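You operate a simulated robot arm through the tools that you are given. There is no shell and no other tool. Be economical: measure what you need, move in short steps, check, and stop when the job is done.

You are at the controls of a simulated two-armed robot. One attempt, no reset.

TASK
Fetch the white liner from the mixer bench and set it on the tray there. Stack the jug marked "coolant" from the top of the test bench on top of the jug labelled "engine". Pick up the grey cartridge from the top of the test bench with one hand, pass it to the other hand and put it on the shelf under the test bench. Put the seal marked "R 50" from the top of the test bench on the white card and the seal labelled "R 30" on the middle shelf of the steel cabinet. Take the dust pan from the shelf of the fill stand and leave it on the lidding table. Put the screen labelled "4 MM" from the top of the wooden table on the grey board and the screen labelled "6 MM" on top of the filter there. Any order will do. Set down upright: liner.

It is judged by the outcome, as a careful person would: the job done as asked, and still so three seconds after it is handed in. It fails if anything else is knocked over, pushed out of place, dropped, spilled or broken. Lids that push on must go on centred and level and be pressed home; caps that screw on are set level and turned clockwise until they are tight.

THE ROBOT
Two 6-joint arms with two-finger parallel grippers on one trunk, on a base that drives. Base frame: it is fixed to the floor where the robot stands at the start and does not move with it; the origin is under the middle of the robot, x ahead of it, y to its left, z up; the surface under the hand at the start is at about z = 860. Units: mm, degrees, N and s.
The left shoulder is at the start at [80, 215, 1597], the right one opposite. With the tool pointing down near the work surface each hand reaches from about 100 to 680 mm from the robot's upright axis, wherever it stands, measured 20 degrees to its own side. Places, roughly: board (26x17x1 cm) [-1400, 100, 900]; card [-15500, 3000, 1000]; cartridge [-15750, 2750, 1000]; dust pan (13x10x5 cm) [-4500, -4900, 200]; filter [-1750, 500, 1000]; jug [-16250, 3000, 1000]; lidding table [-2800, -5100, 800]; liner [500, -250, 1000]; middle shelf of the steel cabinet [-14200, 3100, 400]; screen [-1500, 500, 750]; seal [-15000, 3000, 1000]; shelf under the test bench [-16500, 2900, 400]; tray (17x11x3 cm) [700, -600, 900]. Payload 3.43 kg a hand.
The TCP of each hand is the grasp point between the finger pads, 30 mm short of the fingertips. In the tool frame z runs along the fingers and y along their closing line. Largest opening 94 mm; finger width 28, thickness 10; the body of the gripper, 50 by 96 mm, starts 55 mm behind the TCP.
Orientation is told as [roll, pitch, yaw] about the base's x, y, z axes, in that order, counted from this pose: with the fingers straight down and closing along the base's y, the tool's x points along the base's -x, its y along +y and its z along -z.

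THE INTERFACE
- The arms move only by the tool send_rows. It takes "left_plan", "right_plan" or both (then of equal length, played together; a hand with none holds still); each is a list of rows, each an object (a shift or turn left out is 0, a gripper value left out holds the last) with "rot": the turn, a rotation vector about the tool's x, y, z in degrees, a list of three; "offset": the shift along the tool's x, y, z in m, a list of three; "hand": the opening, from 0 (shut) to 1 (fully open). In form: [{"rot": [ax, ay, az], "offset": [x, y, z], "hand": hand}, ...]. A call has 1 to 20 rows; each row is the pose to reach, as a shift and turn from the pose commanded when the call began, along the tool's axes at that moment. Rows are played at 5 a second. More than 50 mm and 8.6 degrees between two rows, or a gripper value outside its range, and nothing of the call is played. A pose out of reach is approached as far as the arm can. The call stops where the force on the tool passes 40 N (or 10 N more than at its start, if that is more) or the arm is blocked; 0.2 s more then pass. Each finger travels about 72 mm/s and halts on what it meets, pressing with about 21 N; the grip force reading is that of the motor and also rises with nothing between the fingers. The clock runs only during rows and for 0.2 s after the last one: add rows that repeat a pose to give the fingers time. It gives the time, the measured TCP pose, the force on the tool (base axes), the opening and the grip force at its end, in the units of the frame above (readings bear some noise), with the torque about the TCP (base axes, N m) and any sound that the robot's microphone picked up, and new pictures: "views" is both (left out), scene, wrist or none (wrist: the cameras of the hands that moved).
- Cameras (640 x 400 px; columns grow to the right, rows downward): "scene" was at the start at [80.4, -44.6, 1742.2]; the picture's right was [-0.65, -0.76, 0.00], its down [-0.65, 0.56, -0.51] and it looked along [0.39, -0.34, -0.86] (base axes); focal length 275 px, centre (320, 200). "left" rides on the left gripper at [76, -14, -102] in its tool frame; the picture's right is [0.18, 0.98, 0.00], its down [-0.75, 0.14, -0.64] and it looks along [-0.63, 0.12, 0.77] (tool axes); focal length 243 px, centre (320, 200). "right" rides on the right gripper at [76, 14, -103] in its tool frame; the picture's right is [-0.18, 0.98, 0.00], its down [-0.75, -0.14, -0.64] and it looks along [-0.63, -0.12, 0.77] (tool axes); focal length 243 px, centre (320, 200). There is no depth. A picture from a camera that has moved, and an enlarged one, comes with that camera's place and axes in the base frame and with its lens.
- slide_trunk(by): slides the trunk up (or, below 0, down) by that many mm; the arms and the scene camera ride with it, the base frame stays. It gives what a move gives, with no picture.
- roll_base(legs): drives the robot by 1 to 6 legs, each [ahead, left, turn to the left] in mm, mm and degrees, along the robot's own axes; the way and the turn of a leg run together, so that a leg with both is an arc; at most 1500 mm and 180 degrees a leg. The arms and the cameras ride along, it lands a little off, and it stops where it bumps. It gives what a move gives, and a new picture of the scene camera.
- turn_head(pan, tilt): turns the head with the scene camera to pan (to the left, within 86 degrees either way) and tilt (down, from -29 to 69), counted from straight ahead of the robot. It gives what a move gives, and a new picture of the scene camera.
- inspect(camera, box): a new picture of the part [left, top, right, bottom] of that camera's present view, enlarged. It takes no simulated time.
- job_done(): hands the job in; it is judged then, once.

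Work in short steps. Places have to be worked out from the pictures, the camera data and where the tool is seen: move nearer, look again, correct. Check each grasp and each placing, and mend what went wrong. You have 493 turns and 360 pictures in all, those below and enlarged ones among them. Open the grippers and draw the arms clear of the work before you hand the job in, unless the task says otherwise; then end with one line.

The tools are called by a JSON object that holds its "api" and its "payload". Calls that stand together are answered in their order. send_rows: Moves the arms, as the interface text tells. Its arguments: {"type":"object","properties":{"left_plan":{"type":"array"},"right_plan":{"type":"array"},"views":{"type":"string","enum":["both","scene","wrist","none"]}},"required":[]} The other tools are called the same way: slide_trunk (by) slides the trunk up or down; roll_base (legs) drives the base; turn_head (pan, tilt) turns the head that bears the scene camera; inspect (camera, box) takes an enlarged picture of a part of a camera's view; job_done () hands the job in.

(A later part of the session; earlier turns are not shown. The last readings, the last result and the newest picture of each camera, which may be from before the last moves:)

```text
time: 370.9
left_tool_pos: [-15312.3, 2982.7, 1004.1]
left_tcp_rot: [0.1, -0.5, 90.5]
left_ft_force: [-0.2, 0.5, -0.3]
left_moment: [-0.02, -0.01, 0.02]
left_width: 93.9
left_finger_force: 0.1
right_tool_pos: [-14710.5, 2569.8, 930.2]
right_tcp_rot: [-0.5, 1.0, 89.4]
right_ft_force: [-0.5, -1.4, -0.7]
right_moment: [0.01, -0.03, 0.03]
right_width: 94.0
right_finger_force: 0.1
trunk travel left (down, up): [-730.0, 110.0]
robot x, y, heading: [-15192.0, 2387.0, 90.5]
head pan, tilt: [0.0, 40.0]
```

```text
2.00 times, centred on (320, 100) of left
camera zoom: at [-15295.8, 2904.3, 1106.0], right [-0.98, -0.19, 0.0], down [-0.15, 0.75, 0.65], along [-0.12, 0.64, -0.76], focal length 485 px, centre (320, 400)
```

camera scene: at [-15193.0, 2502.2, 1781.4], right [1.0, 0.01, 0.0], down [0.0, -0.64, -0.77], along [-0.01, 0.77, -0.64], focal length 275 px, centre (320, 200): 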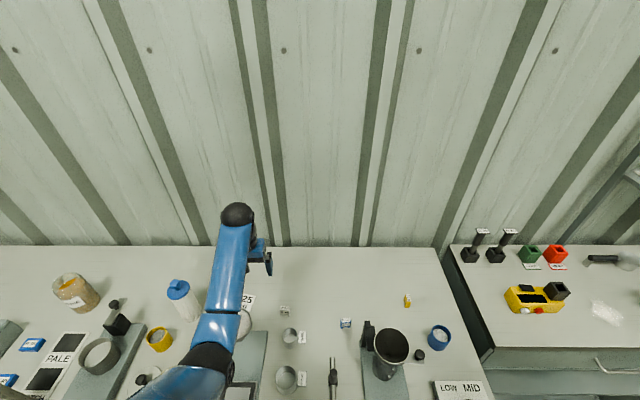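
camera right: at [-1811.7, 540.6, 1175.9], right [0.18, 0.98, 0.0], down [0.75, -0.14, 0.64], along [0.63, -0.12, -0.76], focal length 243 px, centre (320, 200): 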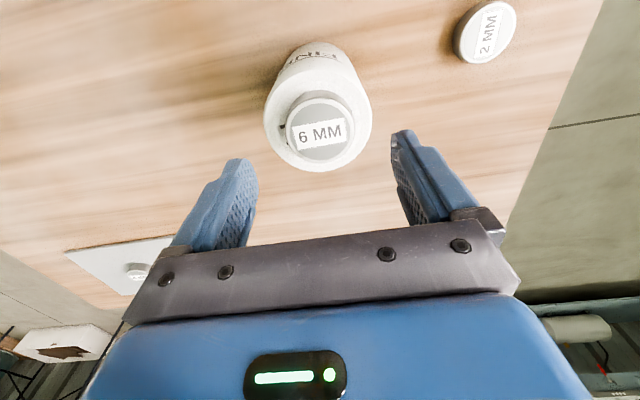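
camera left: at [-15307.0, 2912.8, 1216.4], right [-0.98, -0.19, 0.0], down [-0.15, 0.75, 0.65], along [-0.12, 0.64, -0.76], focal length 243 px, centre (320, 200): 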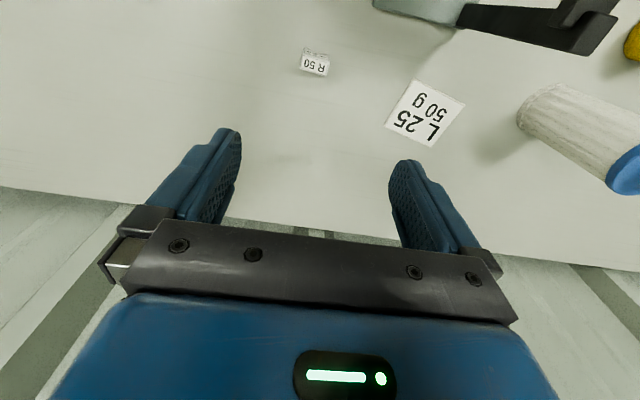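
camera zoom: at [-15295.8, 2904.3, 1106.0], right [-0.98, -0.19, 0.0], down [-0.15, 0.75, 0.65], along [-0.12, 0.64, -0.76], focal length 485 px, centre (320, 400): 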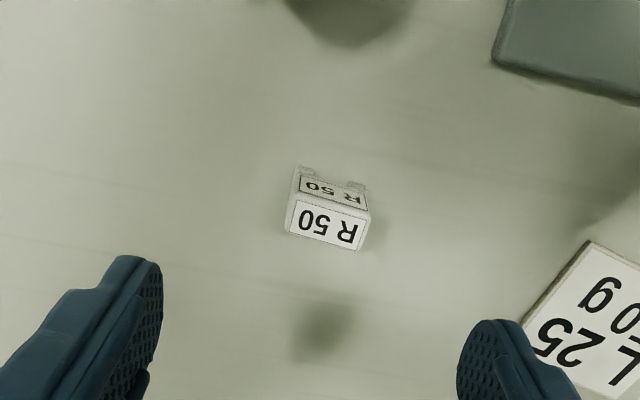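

R 50 is right beneath the TCP. To keep the wrist camera away from funnel 1 at the card, I rotate the left hand 90° (camera toward −x), narrowing the opening.

{"api": "send_rows", "payload": {"left_plan": [{"rot": [0, 0, 8], "hand": 0.7}, {"rot": [0, 0, 16]}, {"rot": [0, 0, 24]}, {"rot": [0, 0, 32]}, {"rot": [0, 0, 40]}, {"rot": [0, 0, 48]}, {"rot": [0, 0, 56]}, {"rot": [0, 0, 64]}, {"rot": [0, 0, 72]}, {"rot": [0, 0, 80]}, {"rot": [0, 0, 88]}, {"rot": [0, 0, 90]}], "views": "wrist"}}

```text
time: 373.5
left_tool_pos: [-15311.4, 2981.6, 1004.4]
left_tcp_rot: [0.5, -0.1, 0.4]
left_ft_force: [-0.2, 0.3, -0.2]
left_moment: [-0.01, 0.01, 0.01]
left_width: 65.8
left_finger_force: 0.0
right_tool_pos: [-14709.7, 2569.6, 930.5]
right_tcp_rot: [-0.3, 1.1, 89.5]
right_ft_force: [-1.1, 0.4, 0.2]
right_moment: [0.01, 0.01, 0.01]
right_width: 94.0
right_finger_force: 0.0
trunk travel left (down, up): [-730.0, 110.0]
robot x, y, heading: [-15189.0, 2390.3, 90.7]
head pan, tilt: [0.0, 40.0]
camera left: at [-15386.8, 2966.1, 1106.4], right [-0.19, 0.98, 0.01], down [0.75, 0.14, 0.64], along [0.63, 0.13, -0.77], focal length 243 px, centre (320, 200)
```

left: 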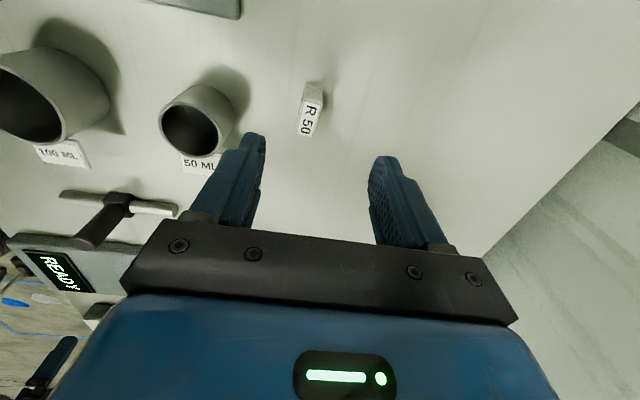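

Lower the trunk another 60 and re-measure.

{"api": "slide_trunk", "payload": {"by": -60}}

{"api": "inspect", "payload": {"camera": "left", "box": [160, 40, 480, 240]}}

```text
time: 374.5
left_tool_pos: [-15309.3, 2980.8, 942.0]
left_tcp_rot: [0.3, 0.1, 0.5]
left_ft_force: [0.1, 0.0, 0.4]
left_moment: [-0.01, 0.02, 0.0]
left_width: 65.7
left_finger_force: 0.0
right_tool_pos: [-14707.7, 2569.0, 869.2]
right_tcp_rot: [-0.4, 1.1, 89.4]
right_ft_force: [0.2, -0.2, 0.3]
right_moment: [-0.02, -0.01, 0.02]
right_width: 93.6
right_finger_force: 0.1
trunk travel left (down, up): [-670.0, 170.0]
robot x, y, heading: [-15189.1, 2392.8, 90.4]
head pan, tilt: [0.0, 40.0]
```

```text
2.00 times, centred on (320, 140) of left
camera zoom: at [-15383.8, 2965.7, 1045.1], right [-0.19, 0.98, 0.01], down [0.75, 0.14, 0.64], along [0.63, 0.13, -0.77], focal length 485 px, centre (320, 320)
```

zoom: 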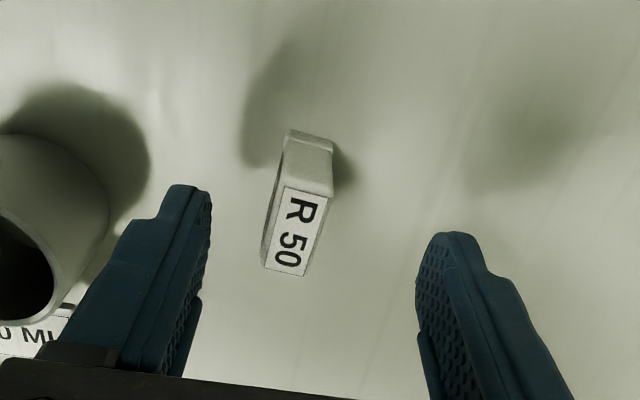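

R 50 lies ~10 mm toward +x and 7 mm toward −y from the TCP. Correct, then lower 44 mm and view.

{"api": "send_rows", "payload": {"left_plan": [{"offset": [-0.0105, -0.0075, 0]}, {"offset": [-0.0105, -0.0075, 0.02]}, {"offset": [-0.0105, -0.0075, 0.04]}, {"offset": [-0.0105, -0.0075, 0.04]}], "views": "wrist"}}

```text
time: 375.7
left_tool_pos: [-15299.3, 2976.9, 911.5]
left_tcp_rot: [1.1, -0.1, 0.6]
left_ft_force: [-2.4, -9.3, 26.7]
left_moment: [-1.43, 0.2, -0.18]
left_width: 70.7
left_finger_force: 3.9
right_tool_pos: [-14709.3, 2568.5, 871.5]
right_tcp_rot: [-0.3, 1.1, 89.5]
right_ft_force: [-0.6, -0.4, -0.5]
right_moment: [-0.01, -0.01, -0.03]
right_width: 94.2
right_finger_force: 0.1
trunk travel left (down, up): [-670.0, 170.0]
robot x, y, heading: [-15191.3, 2391.0, 90.5]
head pan, tilt: [0.0, 40.0]
stopped in row 4 (left hand): the force on the tool passed its limit at 43 N (the readings are from after the stop); the commanded pose is now the measured one
camera left: at [-15375.8, 2959.5, 1012.7], right [-0.19, 0.98, 0.02], down [0.75, 0.14, 0.65], along [0.63, 0.14, -0.76], focal length 243 px, centre (320, 200)
```

left: 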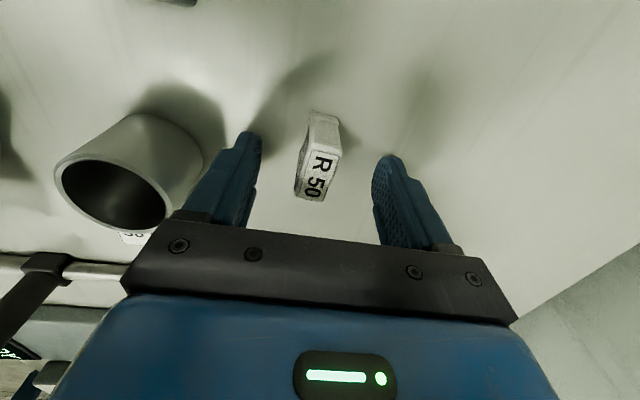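

The near finger touched the 50 ML cup. Raise, then narrow the opening and check the cup.

{"api": "send_rows", "payload": {"left_plan": [{"offset": [0, 0, -0.02]}, {"offset": [0, 0, -0.04], "hand": 0.45}, {"offset": [0, 0, -0.05]}, {"offset": [0, 0, -0.05]}], "views": "wrist"}}

{"api": "inspect", "payload": {"camera": "scene", "box": [200, 250, 400, 400]}}

```text
time: 376.7
left_tool_pos: [-15298.3, 2983.0, 950.2]
left_tcp_rot: [1.0, -0.1, 0.5]
left_ft_force: [-0.2, -0.4, 0.0]
left_moment: [0.01, 0.02, -0.03]
left_width: 42.4
left_finger_force: 0.0
left hand out of reach, approached as far as the arm can: row 3, 4
right_tool_pos: [-14710.2, 2569.5, 871.2]
right_tcp_rot: [-0.4, 1.2, 89.5]
right_ft_force: [0.0, -0.1, 0.1]
right_moment: [-0.03, 0.0, 0.0]
right_width: 93.9
right_finger_force: 0.1
trunk travel left (down, up): [-670.0, 170.0]
robot x, y, heading: [-15189.4, 2391.8, 90.4]
head pan, tilt: [0.0, 40.0]
camera left: at [-15374.8, 2965.9, 1050.9], right [-0.19, 0.98, 0.02], down [0.75, 0.14, 0.65], along [0.63, 0.14, -0.76], focal length 243 px, centre (320, 200)
```

left: 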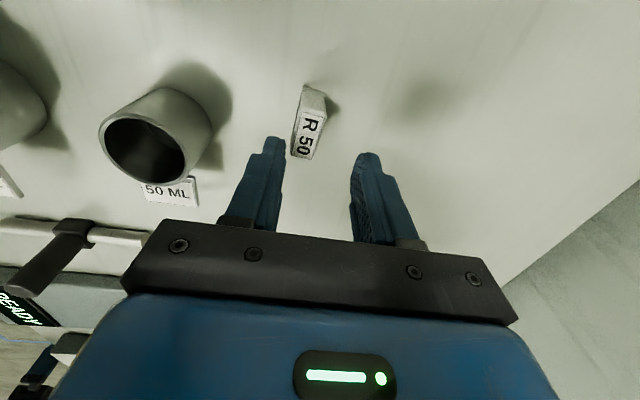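

```text
2.67 times, centred on (300, 325) of scene
camera zoom: at [-15193.2, 2506.9, 1610.9], right [1.0, 0.01, 0.0], down [0.0, -0.64, -0.77], along [-0.01, 0.77, -0.64], focal length 732 px, centre (373, -133)
```

zoom: 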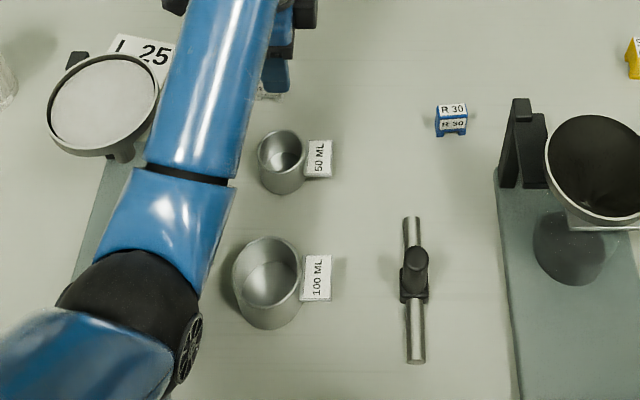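

The cup stayed in place. R 50 is 7 mm toward −y; shift and descend with the narrower opening.

{"api": "send_rows", "payload": {"left_plan": [{"offset": [0, -0.0075, 0]}, {"offset": [0, -0.0075, 0.025]}, {"offset": [0, -0.0075, 0.042]}, {"offset": [0, -0.0075, 0.052]}, {"offset": [0, -0.0075, 0.052]}], "views": "wrist"}}

```text
time: 377.6
left_tool_pos: [-15299.0, 2976.8, 910.5]
left_tcp_rot: [1.9, -0.2, 0.7]
left_ft_force: [-0.7, -8.9, 22.9]
left_moment: [-1.02, 0.12, -0.01]
left_width: 46.4
left_finger_force: 4.1
left hand out of reach, approached as far as the arm can: row 1
right_tool_pos: [-14709.5, 2567.1, 871.1]
right_tcp_rot: [-0.3, 1.0, 89.5]
right_ft_force: [0.0, -0.4, 0.2]
right_moment: [0.01, 0.01, -0.01]
right_width: 94.0
right_finger_force: 0.1
trunk travel left (down, up): [-670.0, 170.0]
robot x, y, heading: [-15193.9, 2392.3, 90.6]
head pan, tilt: [0.0, 40.0]
stopped in row 4 (left hand): the force on the tool passed its limit at 46 N (the readings are from after the stop); the commanded pose is now the measured one
camera left: at [-15375.9, 2958.6, 1012.5], right [-0.19, 0.98, 0.03], down [0.75, 0.13, 0.65], along [0.63, 0.15, -0.76], focal length 243 px, centre (320, 200)
```

left: 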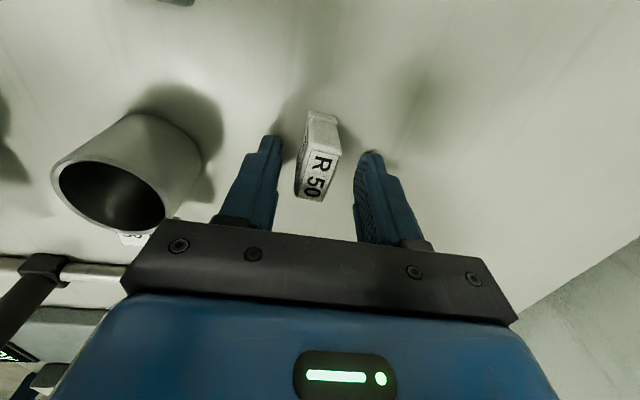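

Same height stop: that is the bench top itself (≈ z 880), not the cup. The seal is between the fingers; raise 3 mm and close.

{"api": "send_rows", "payload": {"left_plan": [{"offset": [0, 0, -0.003], "rot": [-1.5, 0, 0]}, {"offset": [0, 0, -0.003], "rot": [-1.5, 0, 0], "hand": 0.2}, {"offset": [0, 0, -0.003], "rot": [-1.5, 0, 0], "hand": 0}, {"offset": [0, 0, -0.003], "rot": [-1.5, 0, 0]}, {"offset": [0, 0, -0.003], "rot": [-1.5, 0, 0]}], "views": "wrist"}}

```text
time: 378.8
left_tool_pos: [-15298.6, 2978.0, 910.7]
left_tcp_rot: [3.2, -0.2, 0.6]
left_ft_force: [1.0, -4.5, 7.9]
left_moment: [-0.22, 0.1, 0.1]
left_width: 19.2
left_finger_force: 21.1
right_tool_pos: [-14710.4, 2568.1, 872.0]
right_tcp_rot: [-0.4, 1.1, 89.5]
right_ft_force: [0.2, 0.2, 0.8]
right_moment: [0.0, 0.0, -0.02]
right_width: 94.2
right_finger_force: 0.1
trunk travel left (down, up): [-670.0, 170.0]
robot x, y, heading: [-15191.5, 2388.5, 90.4]
head pan, tilt: [0.0, 40.0]
camera left: at [-15375.2, 2957.2, 1012.2], right [-0.19, 0.98, 0.06], down [0.75, 0.11, 0.65], along [0.63, 0.17, -0.76], focal length 243 px, centre (320, 200)
```

left: 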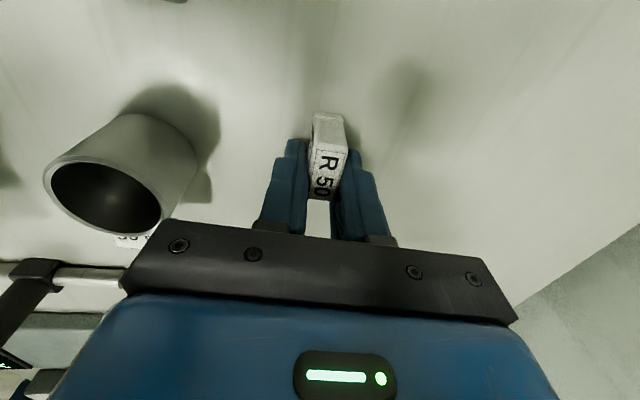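

Gripped. Lift with the trunk 110 mm, and level the roll.

{"api": "slide_trunk", "payload": {"by": 110}}

{"api": "send_rows", "payload": {"left_plan": [{"rot": [3, 0, 0]}, {"rot": [3, 0, 0]}], "views": "none"}}

```text
time: 380.2
left_tool_pos: [-15300.3, 2978.9, 1020.3]
left_tcp_rot: [3.2, -0.3, 0.5]
left_ft_force: [0.6, 0.7, 0.4]
left_moment: [-0.01, 0.01, 0.0]
left_width: 19.3
left_finger_force: 21.2
right_tool_pos: [-14709.9, 2569.7, 979.9]
right_tcp_rot: [-0.4, 1.2, 89.5]
right_ft_force: [0.5, -0.1, 0.5]
right_moment: [0.02, -0.01, 0.01]
right_width: 94.0
right_finger_force: 0.1
trunk travel left (down, up): [-780.0, 60.0]
robot x, y, heading: [-15193.8, 2392.3, 90.5]
head pan, tilt: [0.0, 40.0]
```

```text
time: 380.9
left_tool_pos: [-15300.5, 2979.0, 1020.4]
left_tcp_rot: [0.1, -0.2, 0.7]
left_ft_force: [-0.8, 0.4, 0.1]
left_moment: [0.05, -0.01, 0.0]
left_width: 19.4
left_finger_force: 21.3
right_tool_pos: [-14711.0, 2570.0, 982.1]
right_tcp_rot: [-0.3, 1.1, 89.5]
right_ft_force: [-0.9, 1.0, -0.9]
right_moment: [0.0, 0.02, 0.01]
right_width: 94.0
right_finger_force: 0.1
trunk travel left (down, up): [-780.0, 60.0]
robot x, y, heading: [-15188.1, 2389.9, 90.6]
head pan, tilt: [0.0, 40.0]
```

Now carry it to the card: first +53 in y, then −184 in x, at this height.

{"api": "send_rows", "payload": {"left_plan": [{"offset": [0, 0.03, 0]}, {"offset": [0.01, 0.053, 0]}, {"offset": [0.05, 0.053, 0]}, {"offset": [0.09, 0.053, 0]}, {"offset": [0.13, 0.053, 0]}, {"offset": [0.17, 0.053, 0]}, {"offset": [0.184, 0.053, 0]}, {"offset": [0.184, 0.053, 0]}], "views": "wrist"}}

{"api": "inspect", "payload": {"camera": "scene", "box": [150, 220, 350, 345]}}

```text
time: 382.6
left_tool_pos: [-15484.3, 3030.2, 1019.5]
left_tcp_rot: [0.1, -0.1, 0.6]
left_ft_force: [0.8, 1.6, -0.9]
left_moment: [0.02, 0.01, 0.0]
left_width: 19.2
left_finger_force: 22.2
right_tool_pos: [-14710.9, 2569.8, 980.6]
right_tcp_rot: [-0.2, 1.0, 89.5]
right_ft_force: [0.1, -0.1, 0.5]
right_moment: [0.01, 0.01, 0.02]
right_width: 94.0
right_finger_force: 0.1
trunk travel left (down, up): [-780.0, 60.0]
robot x, y, heading: [-15191.6, 2389.1, 90.6]
head pan, tilt: [0.0, 40.0]
camera left: at [-15560.1, 3014.8, 1122.0], right [-0.19, 0.98, 0.0], down [0.75, 0.15, 0.64], along [0.63, 0.13, -0.76], focal length 243 px, centre (320, 200)
```

left: 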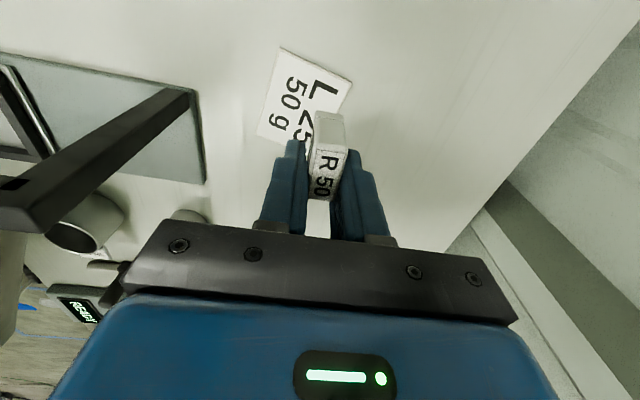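

```text
3.20 times, centred on (250, 282) of scene
camera zoom: at [-15192.5, 2506.8, 1721.0], right [1.0, 0.01, 0.0], down [0.0, -0.64, -0.77], along [-0.01, 0.77, -0.64], focal length 879 px, centre (544, -64)
```

zoom: 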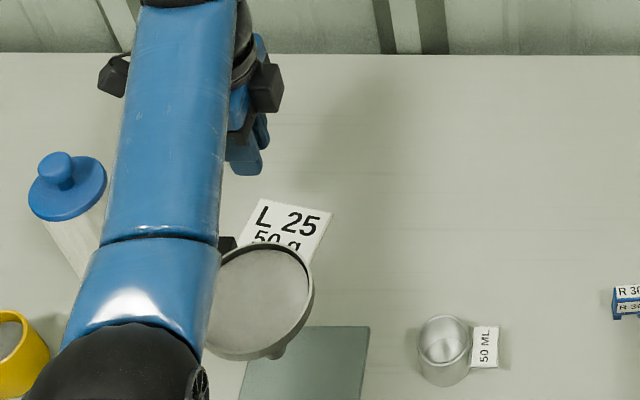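

Over the card (corners match). Lower the trunk 100 mm.

{"api": "slide_trunk", "payload": {"by": -100}}

{"api": "send_rows", "payload": {"left_plan": [{"offset": [0, 0, 0.003]}, {"offset": [0, 0, 0.006]}], "views": "wrist"}}

```text
time: 384.0
left_tool_pos: [-15487.7, 3042.7, 996.9]
left_tcp_rot: [7.2, 1.1, 1.1]
left_ft_force: [-0.2, -0.1, -0.2]
left_moment: [0.02, 0.03, 0.02]
left_width: 19.2
left_finger_force: 20.6
right_tool_pos: [-14706.2, 2553.1, 883.6]
right_tcp_rot: [0.3, 0.0, 89.9]
right_ft_force: [0.6, 0.7, 0.5]
right_moment: [-0.04, -0.01, 0.04]
right_width: 94.1
right_finger_force: 0.1
trunk travel left (down, up): [-680.0, 160.0]
robot x, y, heading: [-15192.5, 2386.1, 90.9]
head pan, tilt: [0.0, 40.0]
```

```text
time: 384.8
left_tool_pos: [-15491.2, 3050.5, 1000.9]
left_tcp_rot: [8.9, 1.4, 1.3]
left_ft_force: [-0.3, 0.7, -0.2]
left_moment: [-0.03, 0.0, 0.0]
left_width: 19.0
left_finger_force: 20.8
right_tool_pos: [-14706.9, 2556.7, 879.2]
right_tcp_rot: [0.2, 0.0, 90.3]
right_ft_force: [-0.2, -1.5, -0.5]
right_moment: [0.02, -0.01, 0.01]
right_width: 94.0
right_finger_force: 0.1
trunk travel left (down, up): [-680.0, 160.0]
robot x, y, heading: [-15190.6, 2389.4, 91.3]
head pan, tilt: [0.0, 40.0]
stopped in row 2 (left hand): the arm was blocked; the commanded pose is now the measured one
camera left: at [-15563.6, 3017.7, 1101.4], right [-0.2, 0.97, 0.16], down [0.77, 0.06, 0.64], along [0.61, 0.25, -0.75], focal length 243 px, centre (320, 200)
```

left: 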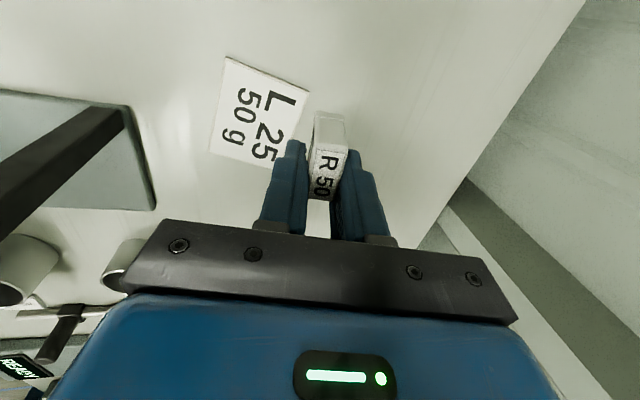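

Something blocked the left arm while lowering (probably forearm against funnel 1 or the bottle). Raise the trunk again and look.

{"api": "slide_trunk", "payload": {"by": 100}}

{"api": "turn_head", "payload": {"pan": 25, "tilt": 50}}

```text
time: 386.1
left_tool_pos: [-15501.4, 3064.5, 1070.8]
left_tcp_rot: [6.2, 0.5, 1.3]
left_ft_force: [0.4, 0.4, -1.0]
left_moment: [-0.03, -0.06, 0.02]
left_width: 19.3
left_finger_force: 21.7
right_tool_pos: [-14715.8, 2574.6, 981.0]
right_tcp_rot: [-0.5, 1.2, 90.2]
right_ft_force: [-0.3, -0.1, -0.5]
right_moment: [-0.01, -0.05, 0.0]
right_width: 94.3
right_finger_force: 0.0
trunk travel left (down, up): [-780.0, 60.0]
robot x, y, heading: [-15196.6, 2389.1, 90.9]
head pan, tilt: [0.0, 40.0]
```

```text
time: 387.0
left_tool_pos: [-15498.0, 3062.5, 1074.2]
left_tcp_rot: [6.5, 0.6, 1.2]
left_ft_force: [-0.9, -0.9, -0.6]
left_moment: [-0.02, 0.0, 0.0]
left_width: 19.1
left_finger_force: 21.3
right_tool_pos: [-14714.7, 2572.2, 979.5]
right_tcp_rot: [-0.2, 1.1, 90.2]
right_ft_force: [-0.6, -0.2, -0.1]
right_moment: [-0.01, -0.04, -0.04]
right_width: 93.9
right_finger_force: 0.0
trunk travel left (down, up): [-780.0, 60.0]
robot x, y, heading: [-15196.1, 2388.9, 91.4]
head pan, tilt: [25.0, 50.0]
camera scene: at [-15227.9, 2486.5, 1707.0], right [0.9, 0.44, 0.0], down [0.34, -0.69, -0.64], along [-0.28, 0.58, -0.77], focal length 275 px, centre (320, 200)
```

scene: 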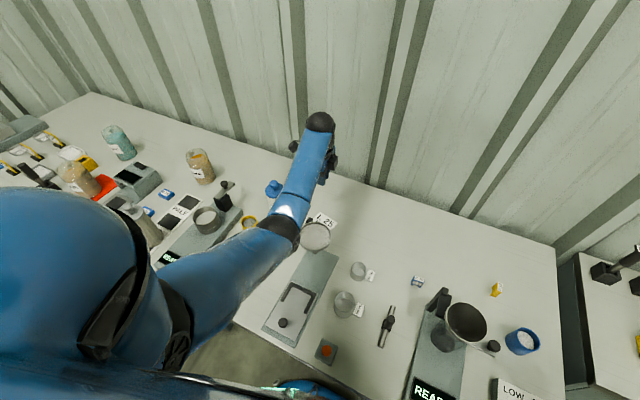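

Check funnel 1 and its surroundings.

{"api": "inspect", "payload": {"camera": "scene", "box": [230, 160, 390, 300]}}

```text
2.86 times, centred on (310, 230) of scene
camera zoom: at [-15227.9, 2486.5, 1707.0], right [0.9, 0.44, 0.0], down [0.34, -0.69, -0.64], along [-0.28, 0.58, -0.77], focal length 785 px, centre (349, 114)
```

zoom: 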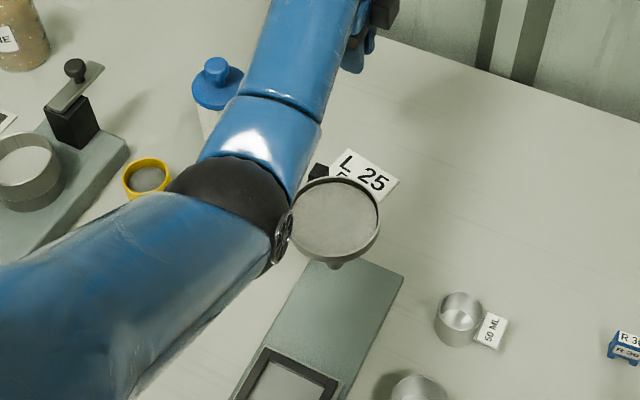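

The elbow sits beside the funnel and gets lower when the trunk drops. Instead I keep the trunk up and descend with the arm itself (straightening it raises the elbow). First level the hand and return above the card.

{"api": "send_rows", "payload": {"left_plan": [{"rot": [3, 0, 0], "offset": [-0.007, -0.016, 0]}, {"rot": [6.4, 0, 0], "offset": [-0.014, -0.032, 0.0]}, {"rot": [6.4, 0, 0], "offset": [-0.014, -0.032, 0.02]}, {"rot": [6.4, 0, 0], "offset": [-0.014, -0.032, 0.045]}], "views": "scene"}}

```text
time: 388.0
left_tool_pos: [-15484.3, 3038.7, 1027.1]
left_tcp_rot: [0.0, 0.6, 1.3]
left_ft_force: [0.2, 0.2, 0.0]
left_moment: [0.01, -0.04, 0.0]
left_width: 19.0
left_finger_force: 20.9
right_tool_pos: [-14715.1, 2572.0, 980.1]
right_tcp_rot: [-0.4, 1.2, 90.2]
right_ft_force: [-0.2, 0.5, -1.1]
right_moment: [0.0, 0.0, -0.03]
right_width: 94.0
right_finger_force: 0.0
trunk travel left (down, up): [-780.0, 60.0]
robot x, y, heading: [-15193.5, 2388.9, 91.1]
head pan, tilt: [25.0, 50.0]
camera scene: at [-15229.1, 2488.7, 1706.8], right [0.9, 0.44, 0.0], down [0.34, -0.69, -0.64], along [-0.28, 0.58, -0.77], focal length 275 px, centre (320, 200)
```

scene: 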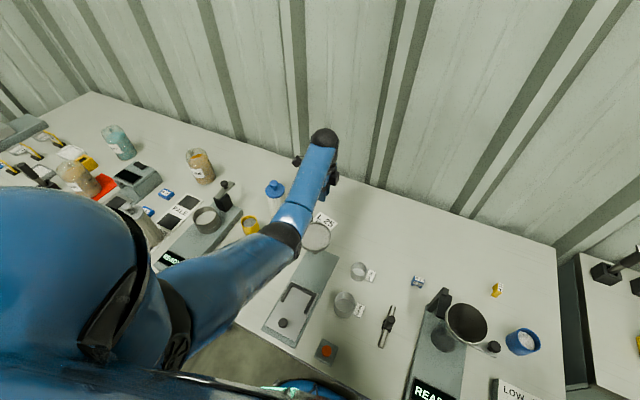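

Descend with the arm in steps over the card.

{"api": "send_rows", "payload": {"left_plan": [{"offset": [0, -0.009, 0.02]}, {"offset": [0, -0.009, 0.045]}, {"offset": [0, -0.009, 0.07]}, {"offset": [0, -0.009, 0.095]}, {"offset": [0, -0.009, 0.1]}], "views": "both"}}

```text
time: 389.2
left_tool_pos: [-15486.3, 3025.9, 926.2]
left_tcp_rot: [0.0, 0.6, 1.2]
left_ft_force: [0.2, 0.4, -0.5]
left_moment: [-0.02, -0.03, -0.03]
left_width: 19.2
left_finger_force: 20.3
right_tool_pos: [-14714.8, 2573.3, 980.7]
right_tcp_rot: [-0.4, 1.1, 90.1]
right_ft_force: [0.1, 0.0, 1.0]
right_moment: [0.03, 0.02, -0.03]
right_width: 93.9
right_finger_force: 0.1
trunk travel left (down, up): [-780.0, 60.0]
robot x, y, heading: [-15195.2, 2387.1, 91.0]
head pan, tilt: [25.0, 50.0]
camera scene: at [-15228.8, 2487.8, 1706.8], right [0.9, 0.44, 0.0], down [0.34, -0.69, -0.64], along [-0.28, 0.58, -0.77], focal length 275 px, centre (320, 200)
camera left: at [-15559.4, 3011.2, 1028.6], right [-0.21, 0.98, 0.0], down [0.76, 0.16, 0.63], along [0.62, 0.13, -0.77], focal length 243 px, centre (320, 200)
```

scene: 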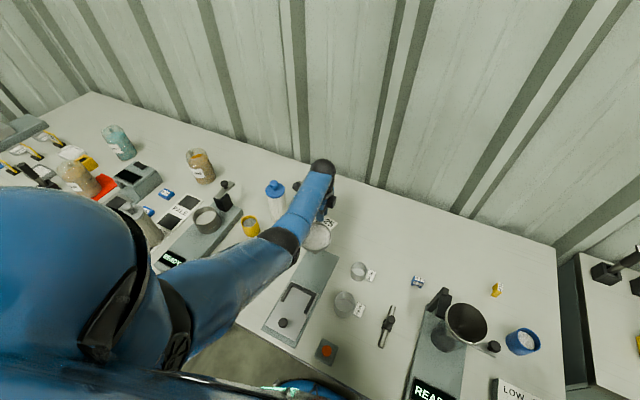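
left: 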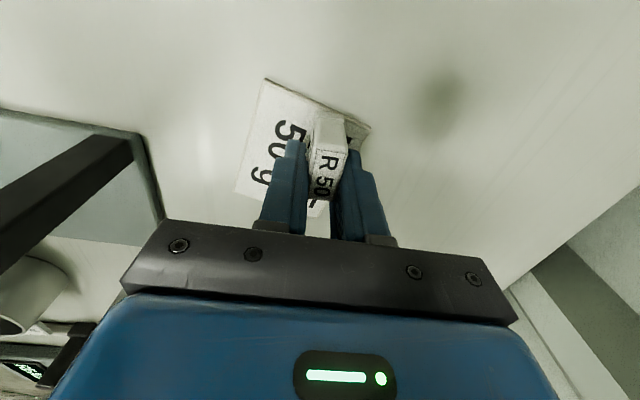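

Well inside the card. Lower the last ~13 mm gently.

{"api": "send_rows", "payload": {"left_plan": [{"offset": [0, 0, 0.006]}, {"offset": [0, 0, 0.01]}, {"offset": [0, 0, 0.012]}], "views": "none"}}

```text
time: 390.0
left_tool_pos: [-15484.2, 3025.9, 914.4]
left_tcp_rot: [0.2, 0.7, 1.2]
left_ft_force: [-0.8, -0.5, 11.9]
left_moment: [0.02, 0.04, -0.01]
left_width: 19.6
left_finger_force: 20.8
right_tool_pos: [-14714.0, 2571.6, 981.7]
right_tcp_rot: [-0.3, 1.2, 90.2]
right_ft_force: [-0.7, 0.1, 0.6]
right_moment: [-0.01, -0.02, -0.02]
right_width: 94.0
right_finger_force: 0.1
trunk travel left (down, up): [-780.0, 60.0]
robot x, y, heading: [-15191.8, 2389.8, 90.9]
head pan, tilt: [25.0, 50.0]
```

Contact. Ease 1 mm, open modestly, and rise.

{"api": "send_rows", "payload": {"left_plan": [{"offset": [0, 0, -0.0015]}, {"offset": [0, 0, -0.0015], "hand": 0.35}, {"offset": [0, 0, -0.0015], "hand": 0.45}, {"offset": [0, 0, -0.0015]}, {"offset": [0, 0, -0.03]}, {"offset": [0, 0, -0.06]}, {"offset": [0, 0, -0.09]}, {"offset": [0, 0, -0.11]}], "views": "wrist"}}

```text
time: 391.8
left_tool_pos: [-15484.5, 3029.2, 1022.9]
left_tcp_rot: [0.0, 0.6, 1.3]
left_ft_force: [0.7, -0.6, 0.0]
left_moment: [0.02, 0.04, 0.02]
left_width: 42.0
left_finger_force: 0.0
right_tool_pos: [-14715.3, 2572.6, 980.1]
right_tcp_rot: [-0.4, 1.1, 90.2]
right_ft_force: [-0.4, 0.0, 0.4]
right_moment: [-0.01, -0.03, 0.0]
right_width: 93.9
right_finger_force: 0.1
trunk travel left (down, up): [-780.0, 60.0]
robot x, y, heading: [-15196.9, 2386.8, 91.1]
head pan, tilt: [25.0, 50.0]
camera left: at [-15557.9, 3012.6, 1126.7], right [-0.21, 0.98, 0.0], down [0.76, 0.16, 0.63], along [0.62, 0.13, -0.77], focal length 243 px, centre (320, 200)
```

left: 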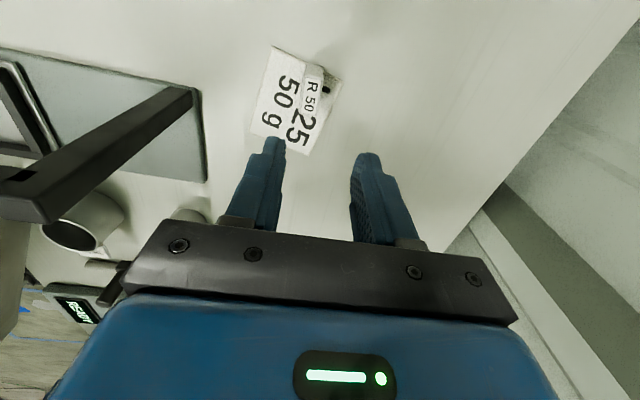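

{"api": "inspect", "payload": {"camera": "left", "box": [240, 30, 360, 160]}}

```text
3.08 times, centred on (300, 95) of left
camera zoom: at [-15557.9, 3012.6, 1126.7], right [-0.21, 0.98, 0.0], down [0.76, 0.16, 0.63], along [0.62, 0.13, -0.77], focal length 746 px, centre (382, 523)
```

zoom: 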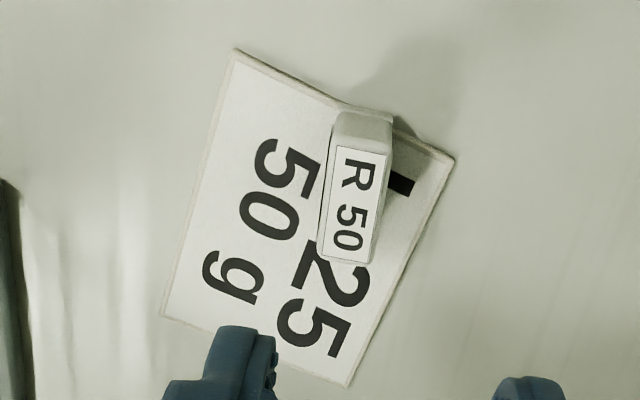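

The seal stands on the card but near its left edge; re-grip and shift it ~12 mm inward.

{"api": "send_rows", "payload": {"left_plan": [{"offset": [0, -0.003, 0.03]}, {"offset": [0, -0.003, 0.06]}, {"offset": [0, -0.003, 0.09]}, {"offset": [0, -0.003, 0.106]}, {"offset": [0, -0.003, 0.106]}, {"offset": [0, -0.003, 0.106], "hand": 0}, {"offset": [0, -0.003, 0.106]}, {"offset": [0, -0.003, 0.106]}, {"offset": [0, -0.003, 0.1]}, {"offset": [-0.012, -0.009, 0.1]}, {"offset": [-0.012, -0.009, 0.1]}], "views": "wrist"}}

```text
time: 394.2
left_tool_pos: [-15472.7, 3020.6, 923.4]
left_tcp_rot: [0.0, 0.5, 1.2]
left_ft_force: [0.0, 0.6, 0.4]
left_moment: [-0.02, 0.01, 0.02]
left_width: 19.2
left_finger_force: 21.0
right_tool_pos: [-14714.2, 2572.7, 980.6]
right_tcp_rot: [-0.4, 1.1, 90.3]
right_ft_force: [0.4, 0.0, -0.1]
right_moment: [0.02, 0.0, 0.01]
right_width: 93.9
right_finger_force: 0.0
trunk travel left (down, up): [-780.0, 60.0]
robot x, y, heading: [-15191.0, 2387.4, 90.7]
head pan, tilt: [25.0, 50.0]
camera left: at [-15547.3, 3004.0, 1026.3], right [-0.21, 0.98, 0.0], down [0.76, 0.16, 0.63], along [0.62, 0.13, -0.77], focal length 243 px, centre (320, 200)
```

left: 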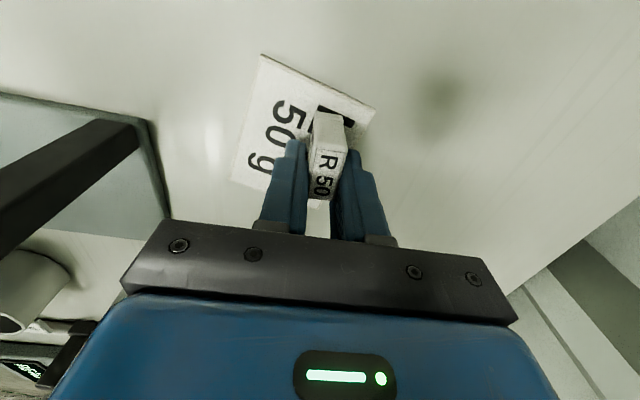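

Better centred now. Lower 8 mm to contact and release.

{"api": "send_rows", "payload": {"left_plan": [{"offset": [0, 0, 0.004]}, {"offset": [0, 0, 0.0075]}, {"offset": [0, 0, 0.0075]}, {"offset": [0, 0, 0.0075], "hand": 0.35}, {"offset": [0, 0, 0.0075], "hand": 0.45}, {"offset": [0, 0, 0.0075]}, {"offset": [0, 0, -0.03]}, {"offset": [0, 0, -0.06]}, {"offset": [0, 0, -0.09]}], "views": "none"}}

{"api": "inspect", "payload": {"camera": "left", "box": [240, 30, 360, 160]}}

```text
time: 396.2
left_tool_pos: [-15471.1, 3017.2, 1012.8]
left_tcp_rot: [0.0, 0.6, 1.2]
left_ft_force: [0.1, 0.1, 0.5]
left_moment: [-0.01, -0.01, 0.01]
left_width: 42.3
left_finger_force: 0.0
right_tool_pos: [-14714.1, 2573.5, 980.9]
right_tcp_rot: [-0.4, 1.0, 90.2]
right_ft_force: [1.0, -0.1, -0.3]
right_moment: [-0.03, 0.06, 0.0]
right_width: 94.2
right_finger_force: 0.2
trunk travel left (down, up): [-780.0, 60.0]
robot x, y, heading: [-15192.7, 2385.6, 91.1]
head pan, tilt: [25.0, 50.0]
```

```text
3.08 times, centred on (300, 95) of left
camera zoom: at [-15545.8, 3001.0, 1116.2], right [-0.21, 0.98, 0.0], down [0.76, 0.16, 0.63], along [0.62, 0.13, -0.77], focal length 746 px, centre (382, 523)
```

zoom: 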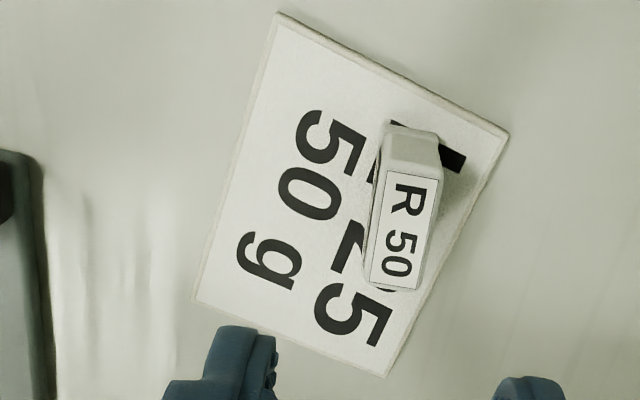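

R 50 is well on the card. Raise the trunk fully and back out; then park the left hand at its side and bring the right hand forward for R 30.

{"api": "slide_trunk", "payload": {"by": 60}}

{"api": "roll_base", "payload": {"legs": [[-420, 0, -0.8]]}}

{"api": "send_rows", "payload": {"left_plan": [{"rot": [0, 0, -8]}, {"rot": [0, 0, -16]}, {"rot": [0, 0, -24]}, {"rot": [0, 0, -32]}, {"rot": [0, 0, -40]}, {"rot": [0, 0, -48]}, {"rot": [0, 0, -56]}, {"rot": [0, 0, -64]}, {"rot": [0, 0, -72]}, {"rot": [0, 0, -80]}, {"rot": [0, 0, -88]}, {"rot": [0, 0, -90]}], "views": "none"}}

```text
time: 397.2
left_tool_pos: [-15471.9, 3017.7, 1072.1]
left_tcp_rot: [0.0, 0.6, 1.2]
left_ft_force: [0.9, -0.3, 0.8]
left_moment: [-0.03, -0.05, 0.01]
left_width: 42.6
left_finger_force: 0.1
right_tool_pos: [-14713.7, 2572.8, 1041.8]
right_tcp_rot: [-0.5, 1.1, 90.2]
right_ft_force: [-0.6, -0.8, 0.1]
right_moment: [0.0, 0.02, 0.03]
right_width: 94.0
right_finger_force: 0.0
trunk travel left (down, up): [-840.0, 0.0]
robot x, y, heading: [-15194.0, 2391.9, 91.3]
head pan, tilt: [25.0, 50.0]
```

```text
time: 398.5
left_tool_pos: [-15468.1, 2935.2, 1074.2]
left_tcp_rot: [1.5, 0.9, 1.0]
left_ft_force: [0.9, 23.7, -23.5]
left_moment: [1.2, -0.12, -0.08]
left_width: 29.3
left_finger_force: 0.0
right_tool_pos: [-14711.7, 2482.7, 1039.6]
right_tcp_rot: [-0.4, 1.2, 90.1]
right_ft_force: [0.7, -0.2, 0.6]
right_moment: [0.01, 0.02, -0.01]
right_width: 93.8
right_finger_force: 0.0
trunk travel left (down, up): [-840.0, 0.0]
robot x, y, heading: [-15188.2, 2293.2, 91.1]
head pan, tilt: [25.0, 50.0]
stopped in leg 1: the force on the tool passed its limit at 59 N (the readings are from after the stop); the commanded pose is now the measured one
camera scene: at [-15225.2, 2399.8, 1766.5], right [0.9, 0.44, 0.0], down [0.34, -0.69, -0.64], along [-0.28, 0.58, -0.77], focal length 275 px, centre (320, 200)
```

scene: 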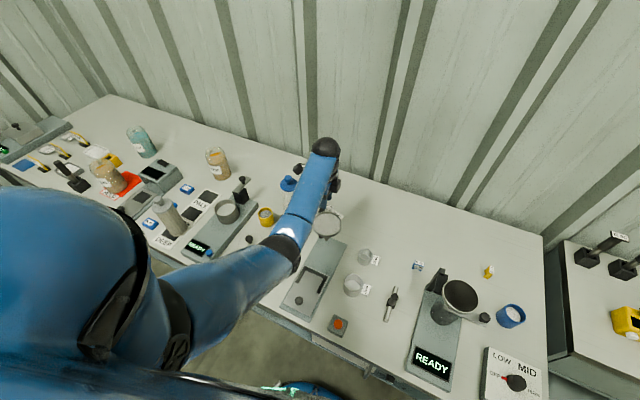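

```text
time: 400.0
left_tool_pos: [-15487.8, 2929.7, 1075.2]
left_tcp_rot: [1.8, 0.4, 51.1]
left_ft_force: [-29.4, -0.8, 3.0]
left_moment: [-0.03, 0.65, -0.54]
left_width: 29.7
left_finger_force: 0.1
right_tool_pos: [-14718.3, 2486.1, 1042.1]
right_tcp_rot: [-0.6, 1.3, 90.4]
right_ft_force: [1.0, 1.6, 0.0]
right_moment: [0.0, 0.01, -0.07]
right_width: 93.8
right_finger_force: 0.1
trunk travel left (down, up): [-840.0, 0.0]
robot x, y, heading: [-15193.0, 2295.4, 91.2]
head pan, tilt: [25.0, 50.0]
stopped in row 7 (left hand): the force on the tool passed its limit at 45 N (the readings are from after the stop); the commanded pose is now the measured one
```

The left fingers caught the funnel while backing. Stop and look carefully.

{"api": "inspect", "payload": {"camera": "scene", "box": [250, 130, 390, 270]}}

{"api": "inspect", "payload": {"camera": "left", "box": [0, 0, 640, 400]}}

```text
2.86 times, centred on (320, 200) of scene
camera zoom: at [-15233.3, 2399.6, 1766.4], right [0.9, 0.45, 0.0], down [0.34, -0.69, -0.64], along [-0.28, 0.57, -0.77], focal length 785 px, centre (320, 200)
```

zoom: 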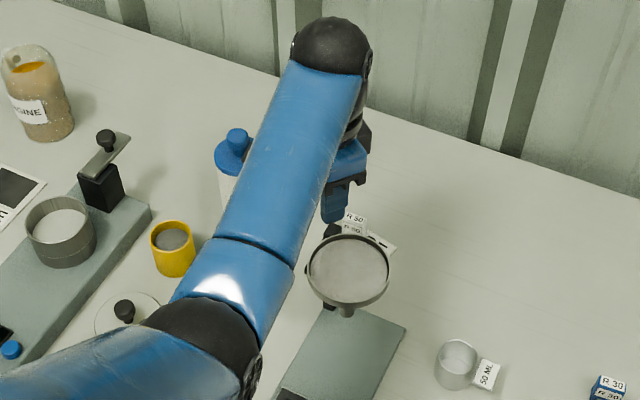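

```text
1.00 times, centred on (320, 200) of left (not enlarged: the box is as wide or as high as the picture)
camera zoom: at [-15521.0, 2860.1, 1176.6], right [-0.88, 0.47, 0.03], down [0.38, 0.67, 0.64], along [0.28, 0.58, -0.77], focal length 243 px, centre (320, 200)
```

zoom: 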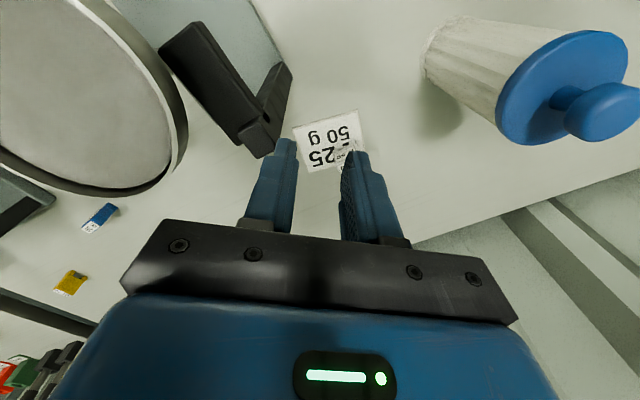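

The left finger rests against the funnel stand's black post. Move away from it (tool +y) and upward.

{"api": "send_rows", "payload": {"left_plan": [{"offset": [0, 0.012, 0]}, {"offset": [0, 0.022, -0.01]}, {"offset": [0, 0.025, -0.03]}, {"offset": [0, 0.025, -0.06]}, {"offset": [0, 0.025, -0.09]}], "views": "wrist"}}

```text
time: 401.2
left_tool_pos: [-15494.1, 2944.5, 1168.2]
left_tcp_rot: [1.8, 0.1, 50.6]
left_ft_force: [-0.1, -0.2, -0.5]
left_moment: [-0.02, 0.0, -0.01]
left_width: 42.3
left_finger_force: 0.0
right_tool_pos: [-14712.9, 2480.1, 1040.9]
right_tcp_rot: [-0.3, 1.2, 90.3]
right_ft_force: [-0.7, 0.5, -0.3]
right_moment: [0.01, 0.02, 0.0]
right_width: 94.1
right_finger_force: 0.0
trunk travel left (down, up): [-840.0, 0.0]
robot x, y, heading: [-15193.9, 2296.4, 91.4]
head pan, tilt: [25.0, 50.0]
camera left: at [-15529.3, 2874.2, 1270.1], right [-0.88, 0.48, 0.03], down [0.39, 0.66, 0.64], along [0.29, 0.58, -0.76], focal length 243 px, centre (320, 200)
```

left: 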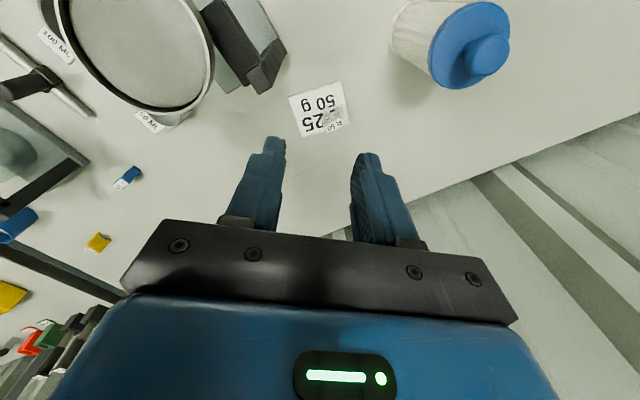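

Free now (tips at z≈1138). Back up 300 mm.

{"api": "roll_base", "payload": {"legs": [[-300, 0, 0]]}}

{"api": "inspect", "payload": {"camera": "scene", "box": [180, 130, 420, 300]}}

```text
time: 403.2
left_tool_pos: [-15489.5, 2642.5, 1165.2]
left_tcp_rot: [1.6, 0.2, 50.6]
left_ft_force: [0.4, 0.6, 0.2]
left_moment: [-0.03, 0.01, 0.02]
left_width: 42.4
left_finger_force: 0.0
right_tool_pos: [-14706.7, 2180.6, 1039.4]
right_tcp_rot: [-0.4, 1.3, 90.4]
right_ft_force: [0.6, 0.3, 0.1]
right_moment: [-0.02, 0.0, 0.04]
right_width: 94.0
right_finger_force: 0.1
trunk travel left (down, up): [-840.0, 0.0]
robot x, y, heading: [-15185.9, 1993.7, 91.3]
head pan, tilt: [25.0, 50.0]
camera scene: at [-15221.3, 2095.7, 1766.5], right [0.9, 0.44, 0.0], down [0.34, -0.69, -0.64], along [-0.29, 0.57, -0.77], focal length 275 px, centre (320, 200)
```

scene: 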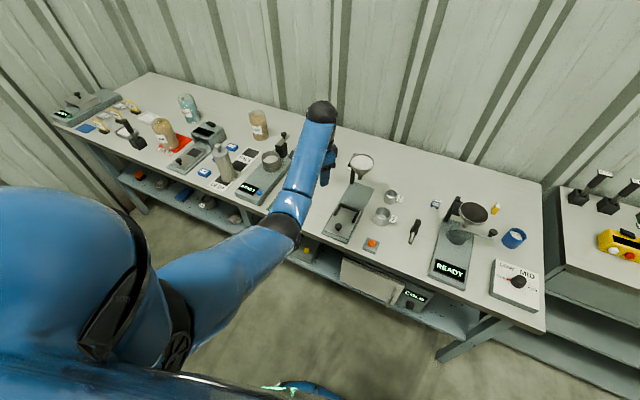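

```text
2.35 times, centred on (300, 215) of scene
camera zoom: at [-15221.3, 2095.7, 1766.5], right [0.9, 0.44, 0.0], down [0.34, -0.69, -0.64], along [-0.29, 0.57, -0.77], focal length 646 px, centre (367, 165)
```

zoom: 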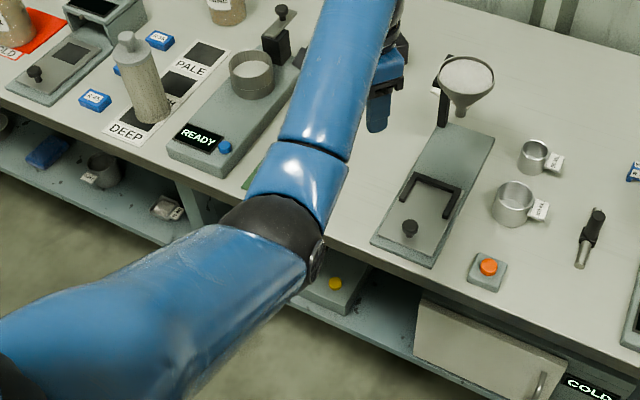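

All apparatus is in place. Rotate the left hand back and park it at the left side; then prepare the right hand.

{"api": "send_rows", "payload": {"left_plan": [{"rot": [0, 0, -8]}, {"rot": [0, 0, -16]}, {"rot": [0, 0, -24]}, {"rot": [0, 0, -32]}, {"rot": [0, 0, -40]}], "views": "none"}}

{"api": "send_rows", "payload": {"left_plan": [{"offset": [0.02, 0.02, 0.03]}, {"offset": [0.05, 0.04, 0.05]}, {"offset": [0.085, 0.06, 0.07]}, {"offset": [0.12, 0.08, 0.09]}, {"offset": [0.155, 0.1, 0.11]}, {"offset": [0.19, 0.12, 0.13]}, {"offset": [0.23, 0.14, 0.14]}, {"offset": [0.27, 0.16, 0.15]}, {"offset": [0.31, 0.17, 0.16]}, {"offset": [0.35, 0.175, 0.165]}, {"offset": [0.39, 0.175, 0.165]}, {"offset": [0.43, 0.175, 0.165]}, {"offset": [0.47, 0.175, 0.165]}], "views": "none"}}

```text
time: 404.4
left_tool_pos: [-15489.4, 2640.9, 1167.8]
left_tcp_rot: [1.4, -1.0, 90.9]
left_ft_force: [-0.3, -0.8, 0.0]
left_moment: [-0.01, 0.0, 0.02]
left_width: 42.6
left_finger_force: 0.1
right_tool_pos: [-14706.4, 2179.2, 1039.8]
right_tcp_rot: [-0.5, 1.0, 90.5]
right_ft_force: [0.2, 0.2, 0.0]
right_moment: [-0.02, 0.01, 0.03]
right_width: 94.1
right_finger_force: 0.2
trunk travel left (down, up): [-840.0, 0.0]
robot x, y, heading: [-15185.0, 1992.0, 91.6]
head pan, tilt: [25.0, 50.0]
```

```text
time: 407.2
left_tool_pos: [-15662.8, 2171.0, 998.3]
left_tcp_rot: [1.4, -1.1, 90.8]
left_ft_force: [0.1, 0.1, -0.1]
left_moment: [0.01, -0.03, -0.01]
left_width: 42.3
left_finger_force: 0.1
right_tool_pos: [-14706.7, 2177.2, 1041.2]
right_tcp_rot: [-0.4, 1.0, 90.4]
right_ft_force: [0.5, 0.3, -0.2]
right_moment: [0.03, -0.01, -0.03]
right_width: 94.1
right_finger_force: 0.0
trunk travel left (down, up): [-840.0, 0.0]
robot x, y, heading: [-15188.2, 1992.1, 91.3]
head pan, tilt: [25.0, 50.0]
```

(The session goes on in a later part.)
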